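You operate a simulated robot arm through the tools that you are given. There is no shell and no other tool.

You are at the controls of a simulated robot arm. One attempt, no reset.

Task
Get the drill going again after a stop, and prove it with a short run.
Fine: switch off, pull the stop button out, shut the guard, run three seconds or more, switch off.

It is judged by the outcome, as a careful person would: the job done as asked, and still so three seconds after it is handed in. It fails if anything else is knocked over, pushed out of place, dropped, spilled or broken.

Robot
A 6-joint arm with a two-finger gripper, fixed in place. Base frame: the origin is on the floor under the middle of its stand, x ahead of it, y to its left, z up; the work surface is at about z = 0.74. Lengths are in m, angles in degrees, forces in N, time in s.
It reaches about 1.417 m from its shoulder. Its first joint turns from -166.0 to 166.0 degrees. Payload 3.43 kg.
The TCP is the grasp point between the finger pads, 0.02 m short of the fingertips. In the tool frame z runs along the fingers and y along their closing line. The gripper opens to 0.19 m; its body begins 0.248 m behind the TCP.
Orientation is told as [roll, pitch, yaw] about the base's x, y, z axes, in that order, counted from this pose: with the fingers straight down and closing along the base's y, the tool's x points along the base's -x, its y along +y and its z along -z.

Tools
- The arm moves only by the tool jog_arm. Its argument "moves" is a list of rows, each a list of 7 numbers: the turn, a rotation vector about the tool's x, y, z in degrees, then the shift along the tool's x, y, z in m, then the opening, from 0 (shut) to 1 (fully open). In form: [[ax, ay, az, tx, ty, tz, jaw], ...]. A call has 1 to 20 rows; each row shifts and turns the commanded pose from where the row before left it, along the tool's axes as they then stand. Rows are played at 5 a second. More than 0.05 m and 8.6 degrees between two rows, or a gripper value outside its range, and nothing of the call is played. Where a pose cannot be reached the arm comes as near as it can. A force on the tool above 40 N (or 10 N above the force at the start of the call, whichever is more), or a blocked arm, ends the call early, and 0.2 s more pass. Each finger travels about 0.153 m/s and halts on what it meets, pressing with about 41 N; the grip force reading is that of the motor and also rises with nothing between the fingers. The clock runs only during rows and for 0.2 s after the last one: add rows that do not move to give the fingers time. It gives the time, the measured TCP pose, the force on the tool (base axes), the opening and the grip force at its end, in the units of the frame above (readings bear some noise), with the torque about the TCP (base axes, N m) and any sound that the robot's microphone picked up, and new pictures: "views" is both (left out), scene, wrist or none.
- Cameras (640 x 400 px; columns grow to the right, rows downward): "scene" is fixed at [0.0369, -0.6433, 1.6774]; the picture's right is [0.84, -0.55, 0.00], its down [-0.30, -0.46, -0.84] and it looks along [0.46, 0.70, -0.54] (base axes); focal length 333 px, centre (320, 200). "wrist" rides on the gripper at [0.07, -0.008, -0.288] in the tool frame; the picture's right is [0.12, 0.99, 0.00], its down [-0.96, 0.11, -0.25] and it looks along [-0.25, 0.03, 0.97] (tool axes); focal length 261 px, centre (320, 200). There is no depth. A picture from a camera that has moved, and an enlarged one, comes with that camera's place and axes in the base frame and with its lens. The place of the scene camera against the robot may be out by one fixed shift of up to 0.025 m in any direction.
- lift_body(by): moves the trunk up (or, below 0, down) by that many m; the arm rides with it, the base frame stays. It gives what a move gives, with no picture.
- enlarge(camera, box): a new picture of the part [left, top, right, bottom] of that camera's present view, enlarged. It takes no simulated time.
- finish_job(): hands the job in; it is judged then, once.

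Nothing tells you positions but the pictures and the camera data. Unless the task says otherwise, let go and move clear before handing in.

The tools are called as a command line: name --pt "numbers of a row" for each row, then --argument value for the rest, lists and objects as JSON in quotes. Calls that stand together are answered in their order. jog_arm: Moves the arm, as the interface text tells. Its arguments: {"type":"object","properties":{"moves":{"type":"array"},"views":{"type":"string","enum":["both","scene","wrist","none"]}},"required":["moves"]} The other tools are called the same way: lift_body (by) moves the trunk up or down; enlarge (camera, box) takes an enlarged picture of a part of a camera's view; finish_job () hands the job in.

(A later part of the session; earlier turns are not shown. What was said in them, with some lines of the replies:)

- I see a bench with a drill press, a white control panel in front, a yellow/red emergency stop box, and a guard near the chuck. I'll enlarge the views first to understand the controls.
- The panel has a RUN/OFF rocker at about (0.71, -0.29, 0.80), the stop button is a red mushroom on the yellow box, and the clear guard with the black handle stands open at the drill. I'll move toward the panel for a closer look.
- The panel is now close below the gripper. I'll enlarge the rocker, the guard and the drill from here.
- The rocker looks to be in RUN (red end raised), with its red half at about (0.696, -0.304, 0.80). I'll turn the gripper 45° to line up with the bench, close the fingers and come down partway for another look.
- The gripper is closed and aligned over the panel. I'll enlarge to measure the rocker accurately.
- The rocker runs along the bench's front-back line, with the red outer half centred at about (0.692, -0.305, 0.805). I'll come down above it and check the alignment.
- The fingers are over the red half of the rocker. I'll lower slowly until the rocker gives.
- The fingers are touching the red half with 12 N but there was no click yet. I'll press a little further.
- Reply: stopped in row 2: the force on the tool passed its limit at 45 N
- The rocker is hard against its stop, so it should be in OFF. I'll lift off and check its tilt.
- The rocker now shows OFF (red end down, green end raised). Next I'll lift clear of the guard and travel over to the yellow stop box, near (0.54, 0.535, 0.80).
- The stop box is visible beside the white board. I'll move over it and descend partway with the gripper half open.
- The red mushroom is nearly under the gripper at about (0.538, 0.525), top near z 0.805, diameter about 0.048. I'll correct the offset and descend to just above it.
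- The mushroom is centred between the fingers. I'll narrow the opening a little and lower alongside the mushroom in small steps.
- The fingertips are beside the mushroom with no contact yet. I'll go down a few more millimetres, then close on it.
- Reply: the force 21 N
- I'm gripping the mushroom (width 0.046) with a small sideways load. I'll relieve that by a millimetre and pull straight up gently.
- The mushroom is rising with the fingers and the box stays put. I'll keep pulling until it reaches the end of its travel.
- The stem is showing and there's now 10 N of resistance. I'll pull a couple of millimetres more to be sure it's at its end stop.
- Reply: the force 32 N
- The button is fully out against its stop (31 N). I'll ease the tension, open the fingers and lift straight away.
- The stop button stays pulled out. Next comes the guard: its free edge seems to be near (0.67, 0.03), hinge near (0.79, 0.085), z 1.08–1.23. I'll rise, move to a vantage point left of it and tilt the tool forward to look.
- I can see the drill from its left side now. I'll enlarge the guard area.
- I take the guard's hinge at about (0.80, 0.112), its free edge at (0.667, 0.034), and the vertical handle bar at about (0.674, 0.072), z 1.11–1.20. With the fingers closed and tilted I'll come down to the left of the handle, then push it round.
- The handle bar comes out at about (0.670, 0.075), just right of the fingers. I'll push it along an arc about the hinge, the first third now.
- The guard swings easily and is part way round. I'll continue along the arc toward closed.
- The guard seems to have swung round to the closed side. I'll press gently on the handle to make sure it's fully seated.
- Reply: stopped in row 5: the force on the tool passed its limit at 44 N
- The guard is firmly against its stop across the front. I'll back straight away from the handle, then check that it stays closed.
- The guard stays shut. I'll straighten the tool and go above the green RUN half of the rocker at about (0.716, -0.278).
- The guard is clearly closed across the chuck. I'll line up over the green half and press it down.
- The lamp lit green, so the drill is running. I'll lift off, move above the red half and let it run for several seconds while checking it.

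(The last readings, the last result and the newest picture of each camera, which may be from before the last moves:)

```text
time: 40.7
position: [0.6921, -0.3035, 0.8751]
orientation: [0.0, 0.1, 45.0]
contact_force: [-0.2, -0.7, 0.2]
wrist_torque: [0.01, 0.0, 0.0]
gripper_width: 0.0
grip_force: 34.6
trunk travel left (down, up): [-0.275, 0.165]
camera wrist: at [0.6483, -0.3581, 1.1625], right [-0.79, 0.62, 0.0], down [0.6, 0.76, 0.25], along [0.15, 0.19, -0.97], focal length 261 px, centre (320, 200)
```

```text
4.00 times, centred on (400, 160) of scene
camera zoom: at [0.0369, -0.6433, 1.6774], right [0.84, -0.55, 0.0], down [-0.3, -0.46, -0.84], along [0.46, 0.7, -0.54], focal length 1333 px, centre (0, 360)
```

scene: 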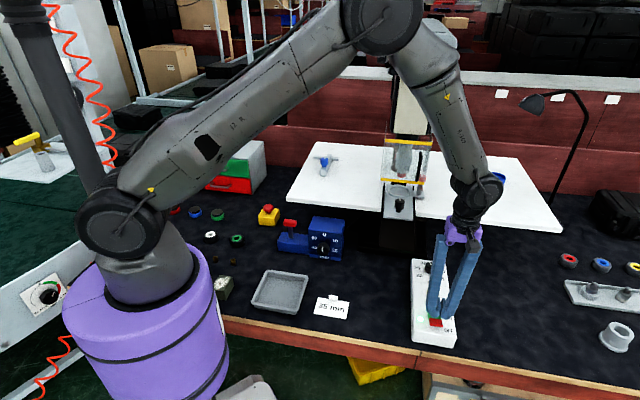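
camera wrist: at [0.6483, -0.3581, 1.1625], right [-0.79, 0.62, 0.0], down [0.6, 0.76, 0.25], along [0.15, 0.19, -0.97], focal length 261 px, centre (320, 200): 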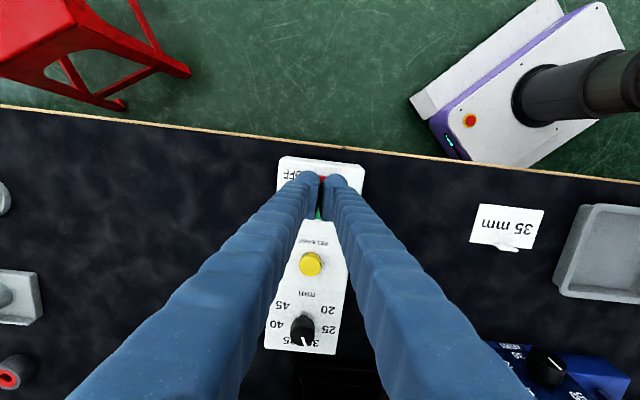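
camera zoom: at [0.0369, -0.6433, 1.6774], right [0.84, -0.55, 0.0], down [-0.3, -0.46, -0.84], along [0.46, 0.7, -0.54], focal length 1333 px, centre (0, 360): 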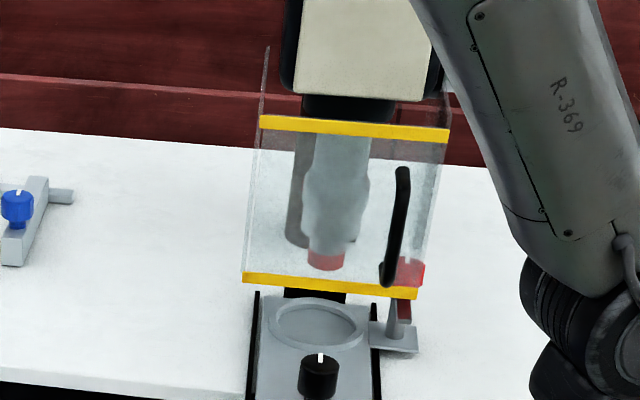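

The lamp is still on and the guard is still shut after more than 3 s. I'll give it another second, then press OFF.

jog_arm --pt "0 0 0 0 0 0 0" --pt "0 0 0 0 0 0 0" --pt "0 0 0 0 0 0 0" --pt "0 0 0 0 0 0 0" --pt "0 0 0 0 0 0 0" --pt "0 0 0 0 0 0.02 0" --pt "0 0 0 0 0 0.015 0" --pt "0 0 0 0 0 0.007 0" --pt "0 0 0 0 0 0.004 0" --pt "0 0 0 0 0 0.004 0" --pt "0 0 0 0 0 0.001 0" --pt "0 0 0 0 0 0 0"

enlarge --camera "scene" --box '[400, 260, 480, 350]'

```text
time: 43.1
position: [0.6929, -0.3046, 0.827]
orientation: [-0.4, -0.1, 45.1]
contact_force: [-5.2, 0.5, 16.1]
wrist_torque: [0.31, 0.02, -0.03]
gripper_width: 0.006
grip_force: 34.7
trunk travel left (down, up): [-0.275, 0.165]
stopped in row 11: the force on the tool passed its limit at 43 N (the readings are from after the stop); the commanded pose is now the measured one
camera wrist: at [0.6476, -0.3581, 1.1162], right [-0.79, 0.62, -0.01], down [0.6, 0.76, 0.25], along [0.16, 0.19, -0.97], focal length 261 px, centre (320, 200)
```

scene: 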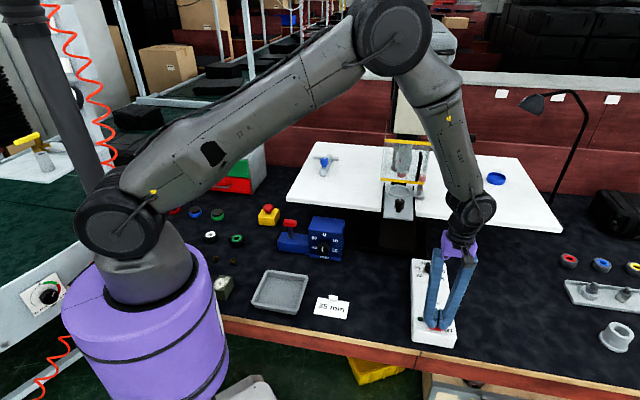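
wrist: 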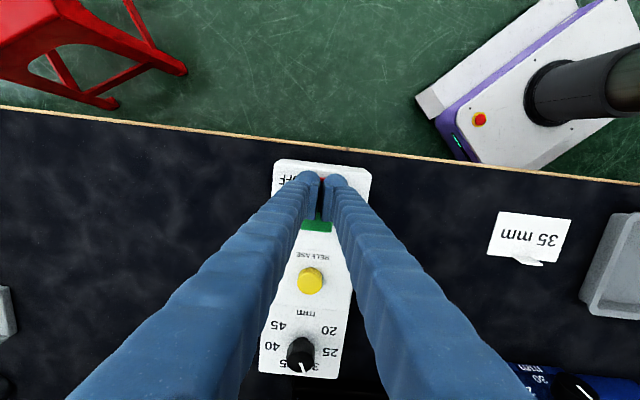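

```text
4.44 times, centred on (440, 305) of scene
camera zoom: at [0.0369, -0.6433, 1.6774], right [0.84, -0.55, 0.0], down [-0.3, -0.46, -0.84], along [0.46, 0.7, -0.54], focal length 1481 px, centre (-213, -267)
```

zoom: 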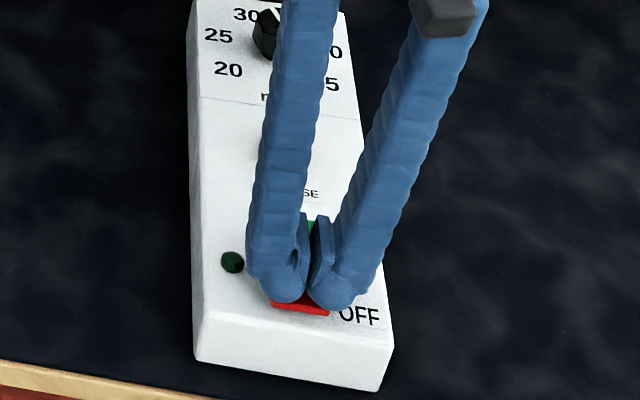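

The lamp is dark, so the drill is switched off. I'll lift straight up and move clear, then check everything.

jog_arm --pt "0 0 0 0 0 -0.02 0" --pt "0 0 0 0 0 -0.04 0" --pt "0 0 0 0 0 -0.045 0" --pt "0 0 0 0 0 -0.045 0" --pt "0 0 0 0.02 0 -0.04 0" --pt "0 0 0 0.02 0 -0.04 0" --pt "0 0 0 0.02 0 -0.04 0" --pt "0 0 0 0 0 0 0"

enlarge --camera "scene" --box '[410, 295, 460, 345]'

enlarge --camera "scene" --box '[350, 110, 450, 210]'

enlarge --camera "scene" --box '[230, 170, 310, 240]'

```text
time: 44.9
position: [0.6511, -0.3485, 1.0971]
orientation: [-0.2, 0.0, 45.0]
contact_force: [1.3, 0.5, -0.5]
wrist_torque: [0.01, 0.04, 0.0]
gripper_width: 0.0001
grip_force: 34.8
trunk travel left (down, up): [-0.275, 0.165]
camera wrist: at [0.6059, -0.4019, 1.3852], right [-0.79, 0.62, 0.0], down [0.6, 0.76, 0.25], along [0.16, 0.19, -0.97], focal length 261 px, centre (320, 200)
```

scene: 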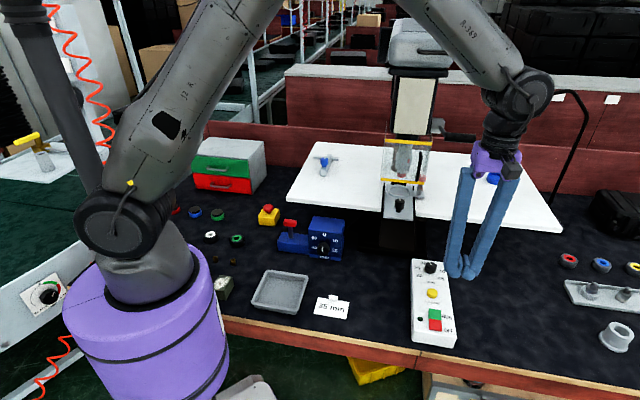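
wrist: 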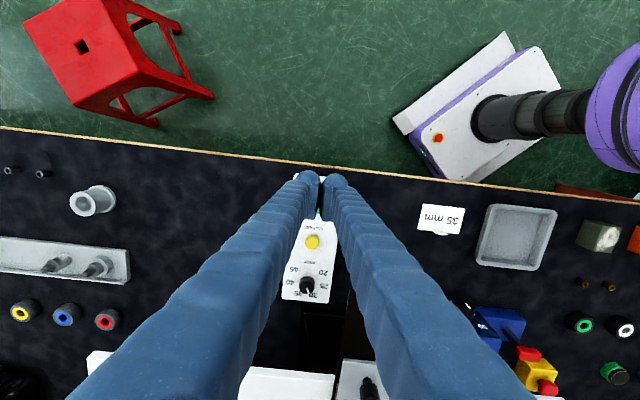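

```text
8.00 times, centred on (435, 320) of scene
camera zoom: at [0.0369, -0.6433, 1.6774], right [0.84, -0.55, 0.0], down [-0.3, -0.46, -0.84], along [0.46, 0.7, -0.54], focal length 2666 px, centre (-600, -760)
```

zoom: 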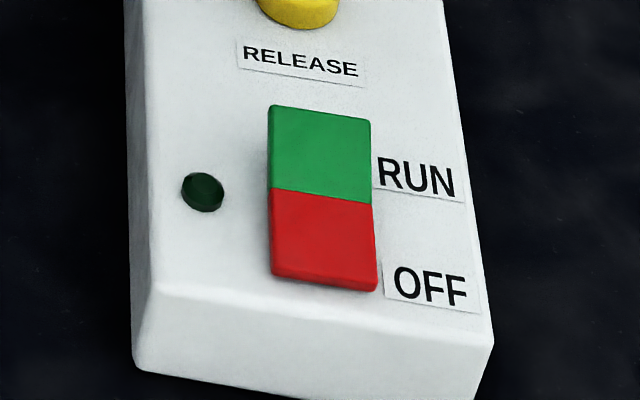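

```text
4.00 times, centred on (400, 160) of scene
camera zoom: at [0.0369, -0.6433, 1.6774], right [0.84, -0.55, 0.0], down [-0.3, -0.46, -0.84], along [0.46, 0.7, -0.54], focal length 1333 px, centre (0, 360)
```

zoom: 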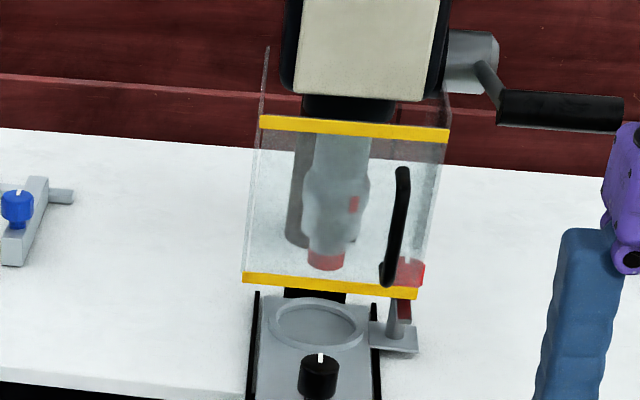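

```text
5.71 times, centred on (270, 205) of scene
camera zoom: at [0.0369, -0.6433, 1.6774], right [0.84, -0.55, 0.0], down [-0.3, -0.46, -0.84], along [0.46, 0.7, -0.54], focal length 1905 px, centre (606, 171)
```

zoom: 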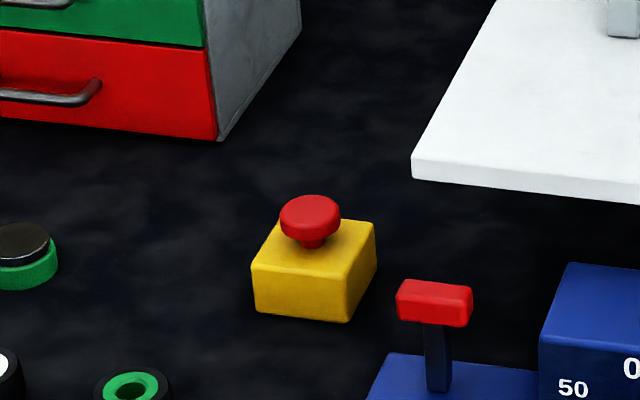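

The rocker is at OFF with the lamp dark, the stop button is out and the guard is shut. The red mark on the chuck has turned to a new position, which shows the drill ran. The arm is clear and nothing else has moved, so I'm handing in the job.

finish_job

```text
The job is handed in.
```

The drill is working again. It ran for about five seconds with the guard shut, and I've handed the job in with it switched off.

- **Switch:** it had been left at RUN, so I set it to OFF first. It is back at OFF now and the lamp is dark.
- **Stop button:** pulled out to its end stop, and it has stayed out.
- **Guard:** swung shut and pressed against its stop. It stayed shut through the run.
- **Proof run:** the green lamp came on and was still lit more than three seconds in. Afterwards the red mark on the chuck was in a new position, so the chuck had turned. The microphone reported no sound, so I'm relying on the lamp and the mark.

The arm is clear, and I saw nothing else moved or knocked over. I didn't touch the depth dials or the RELEASE button.
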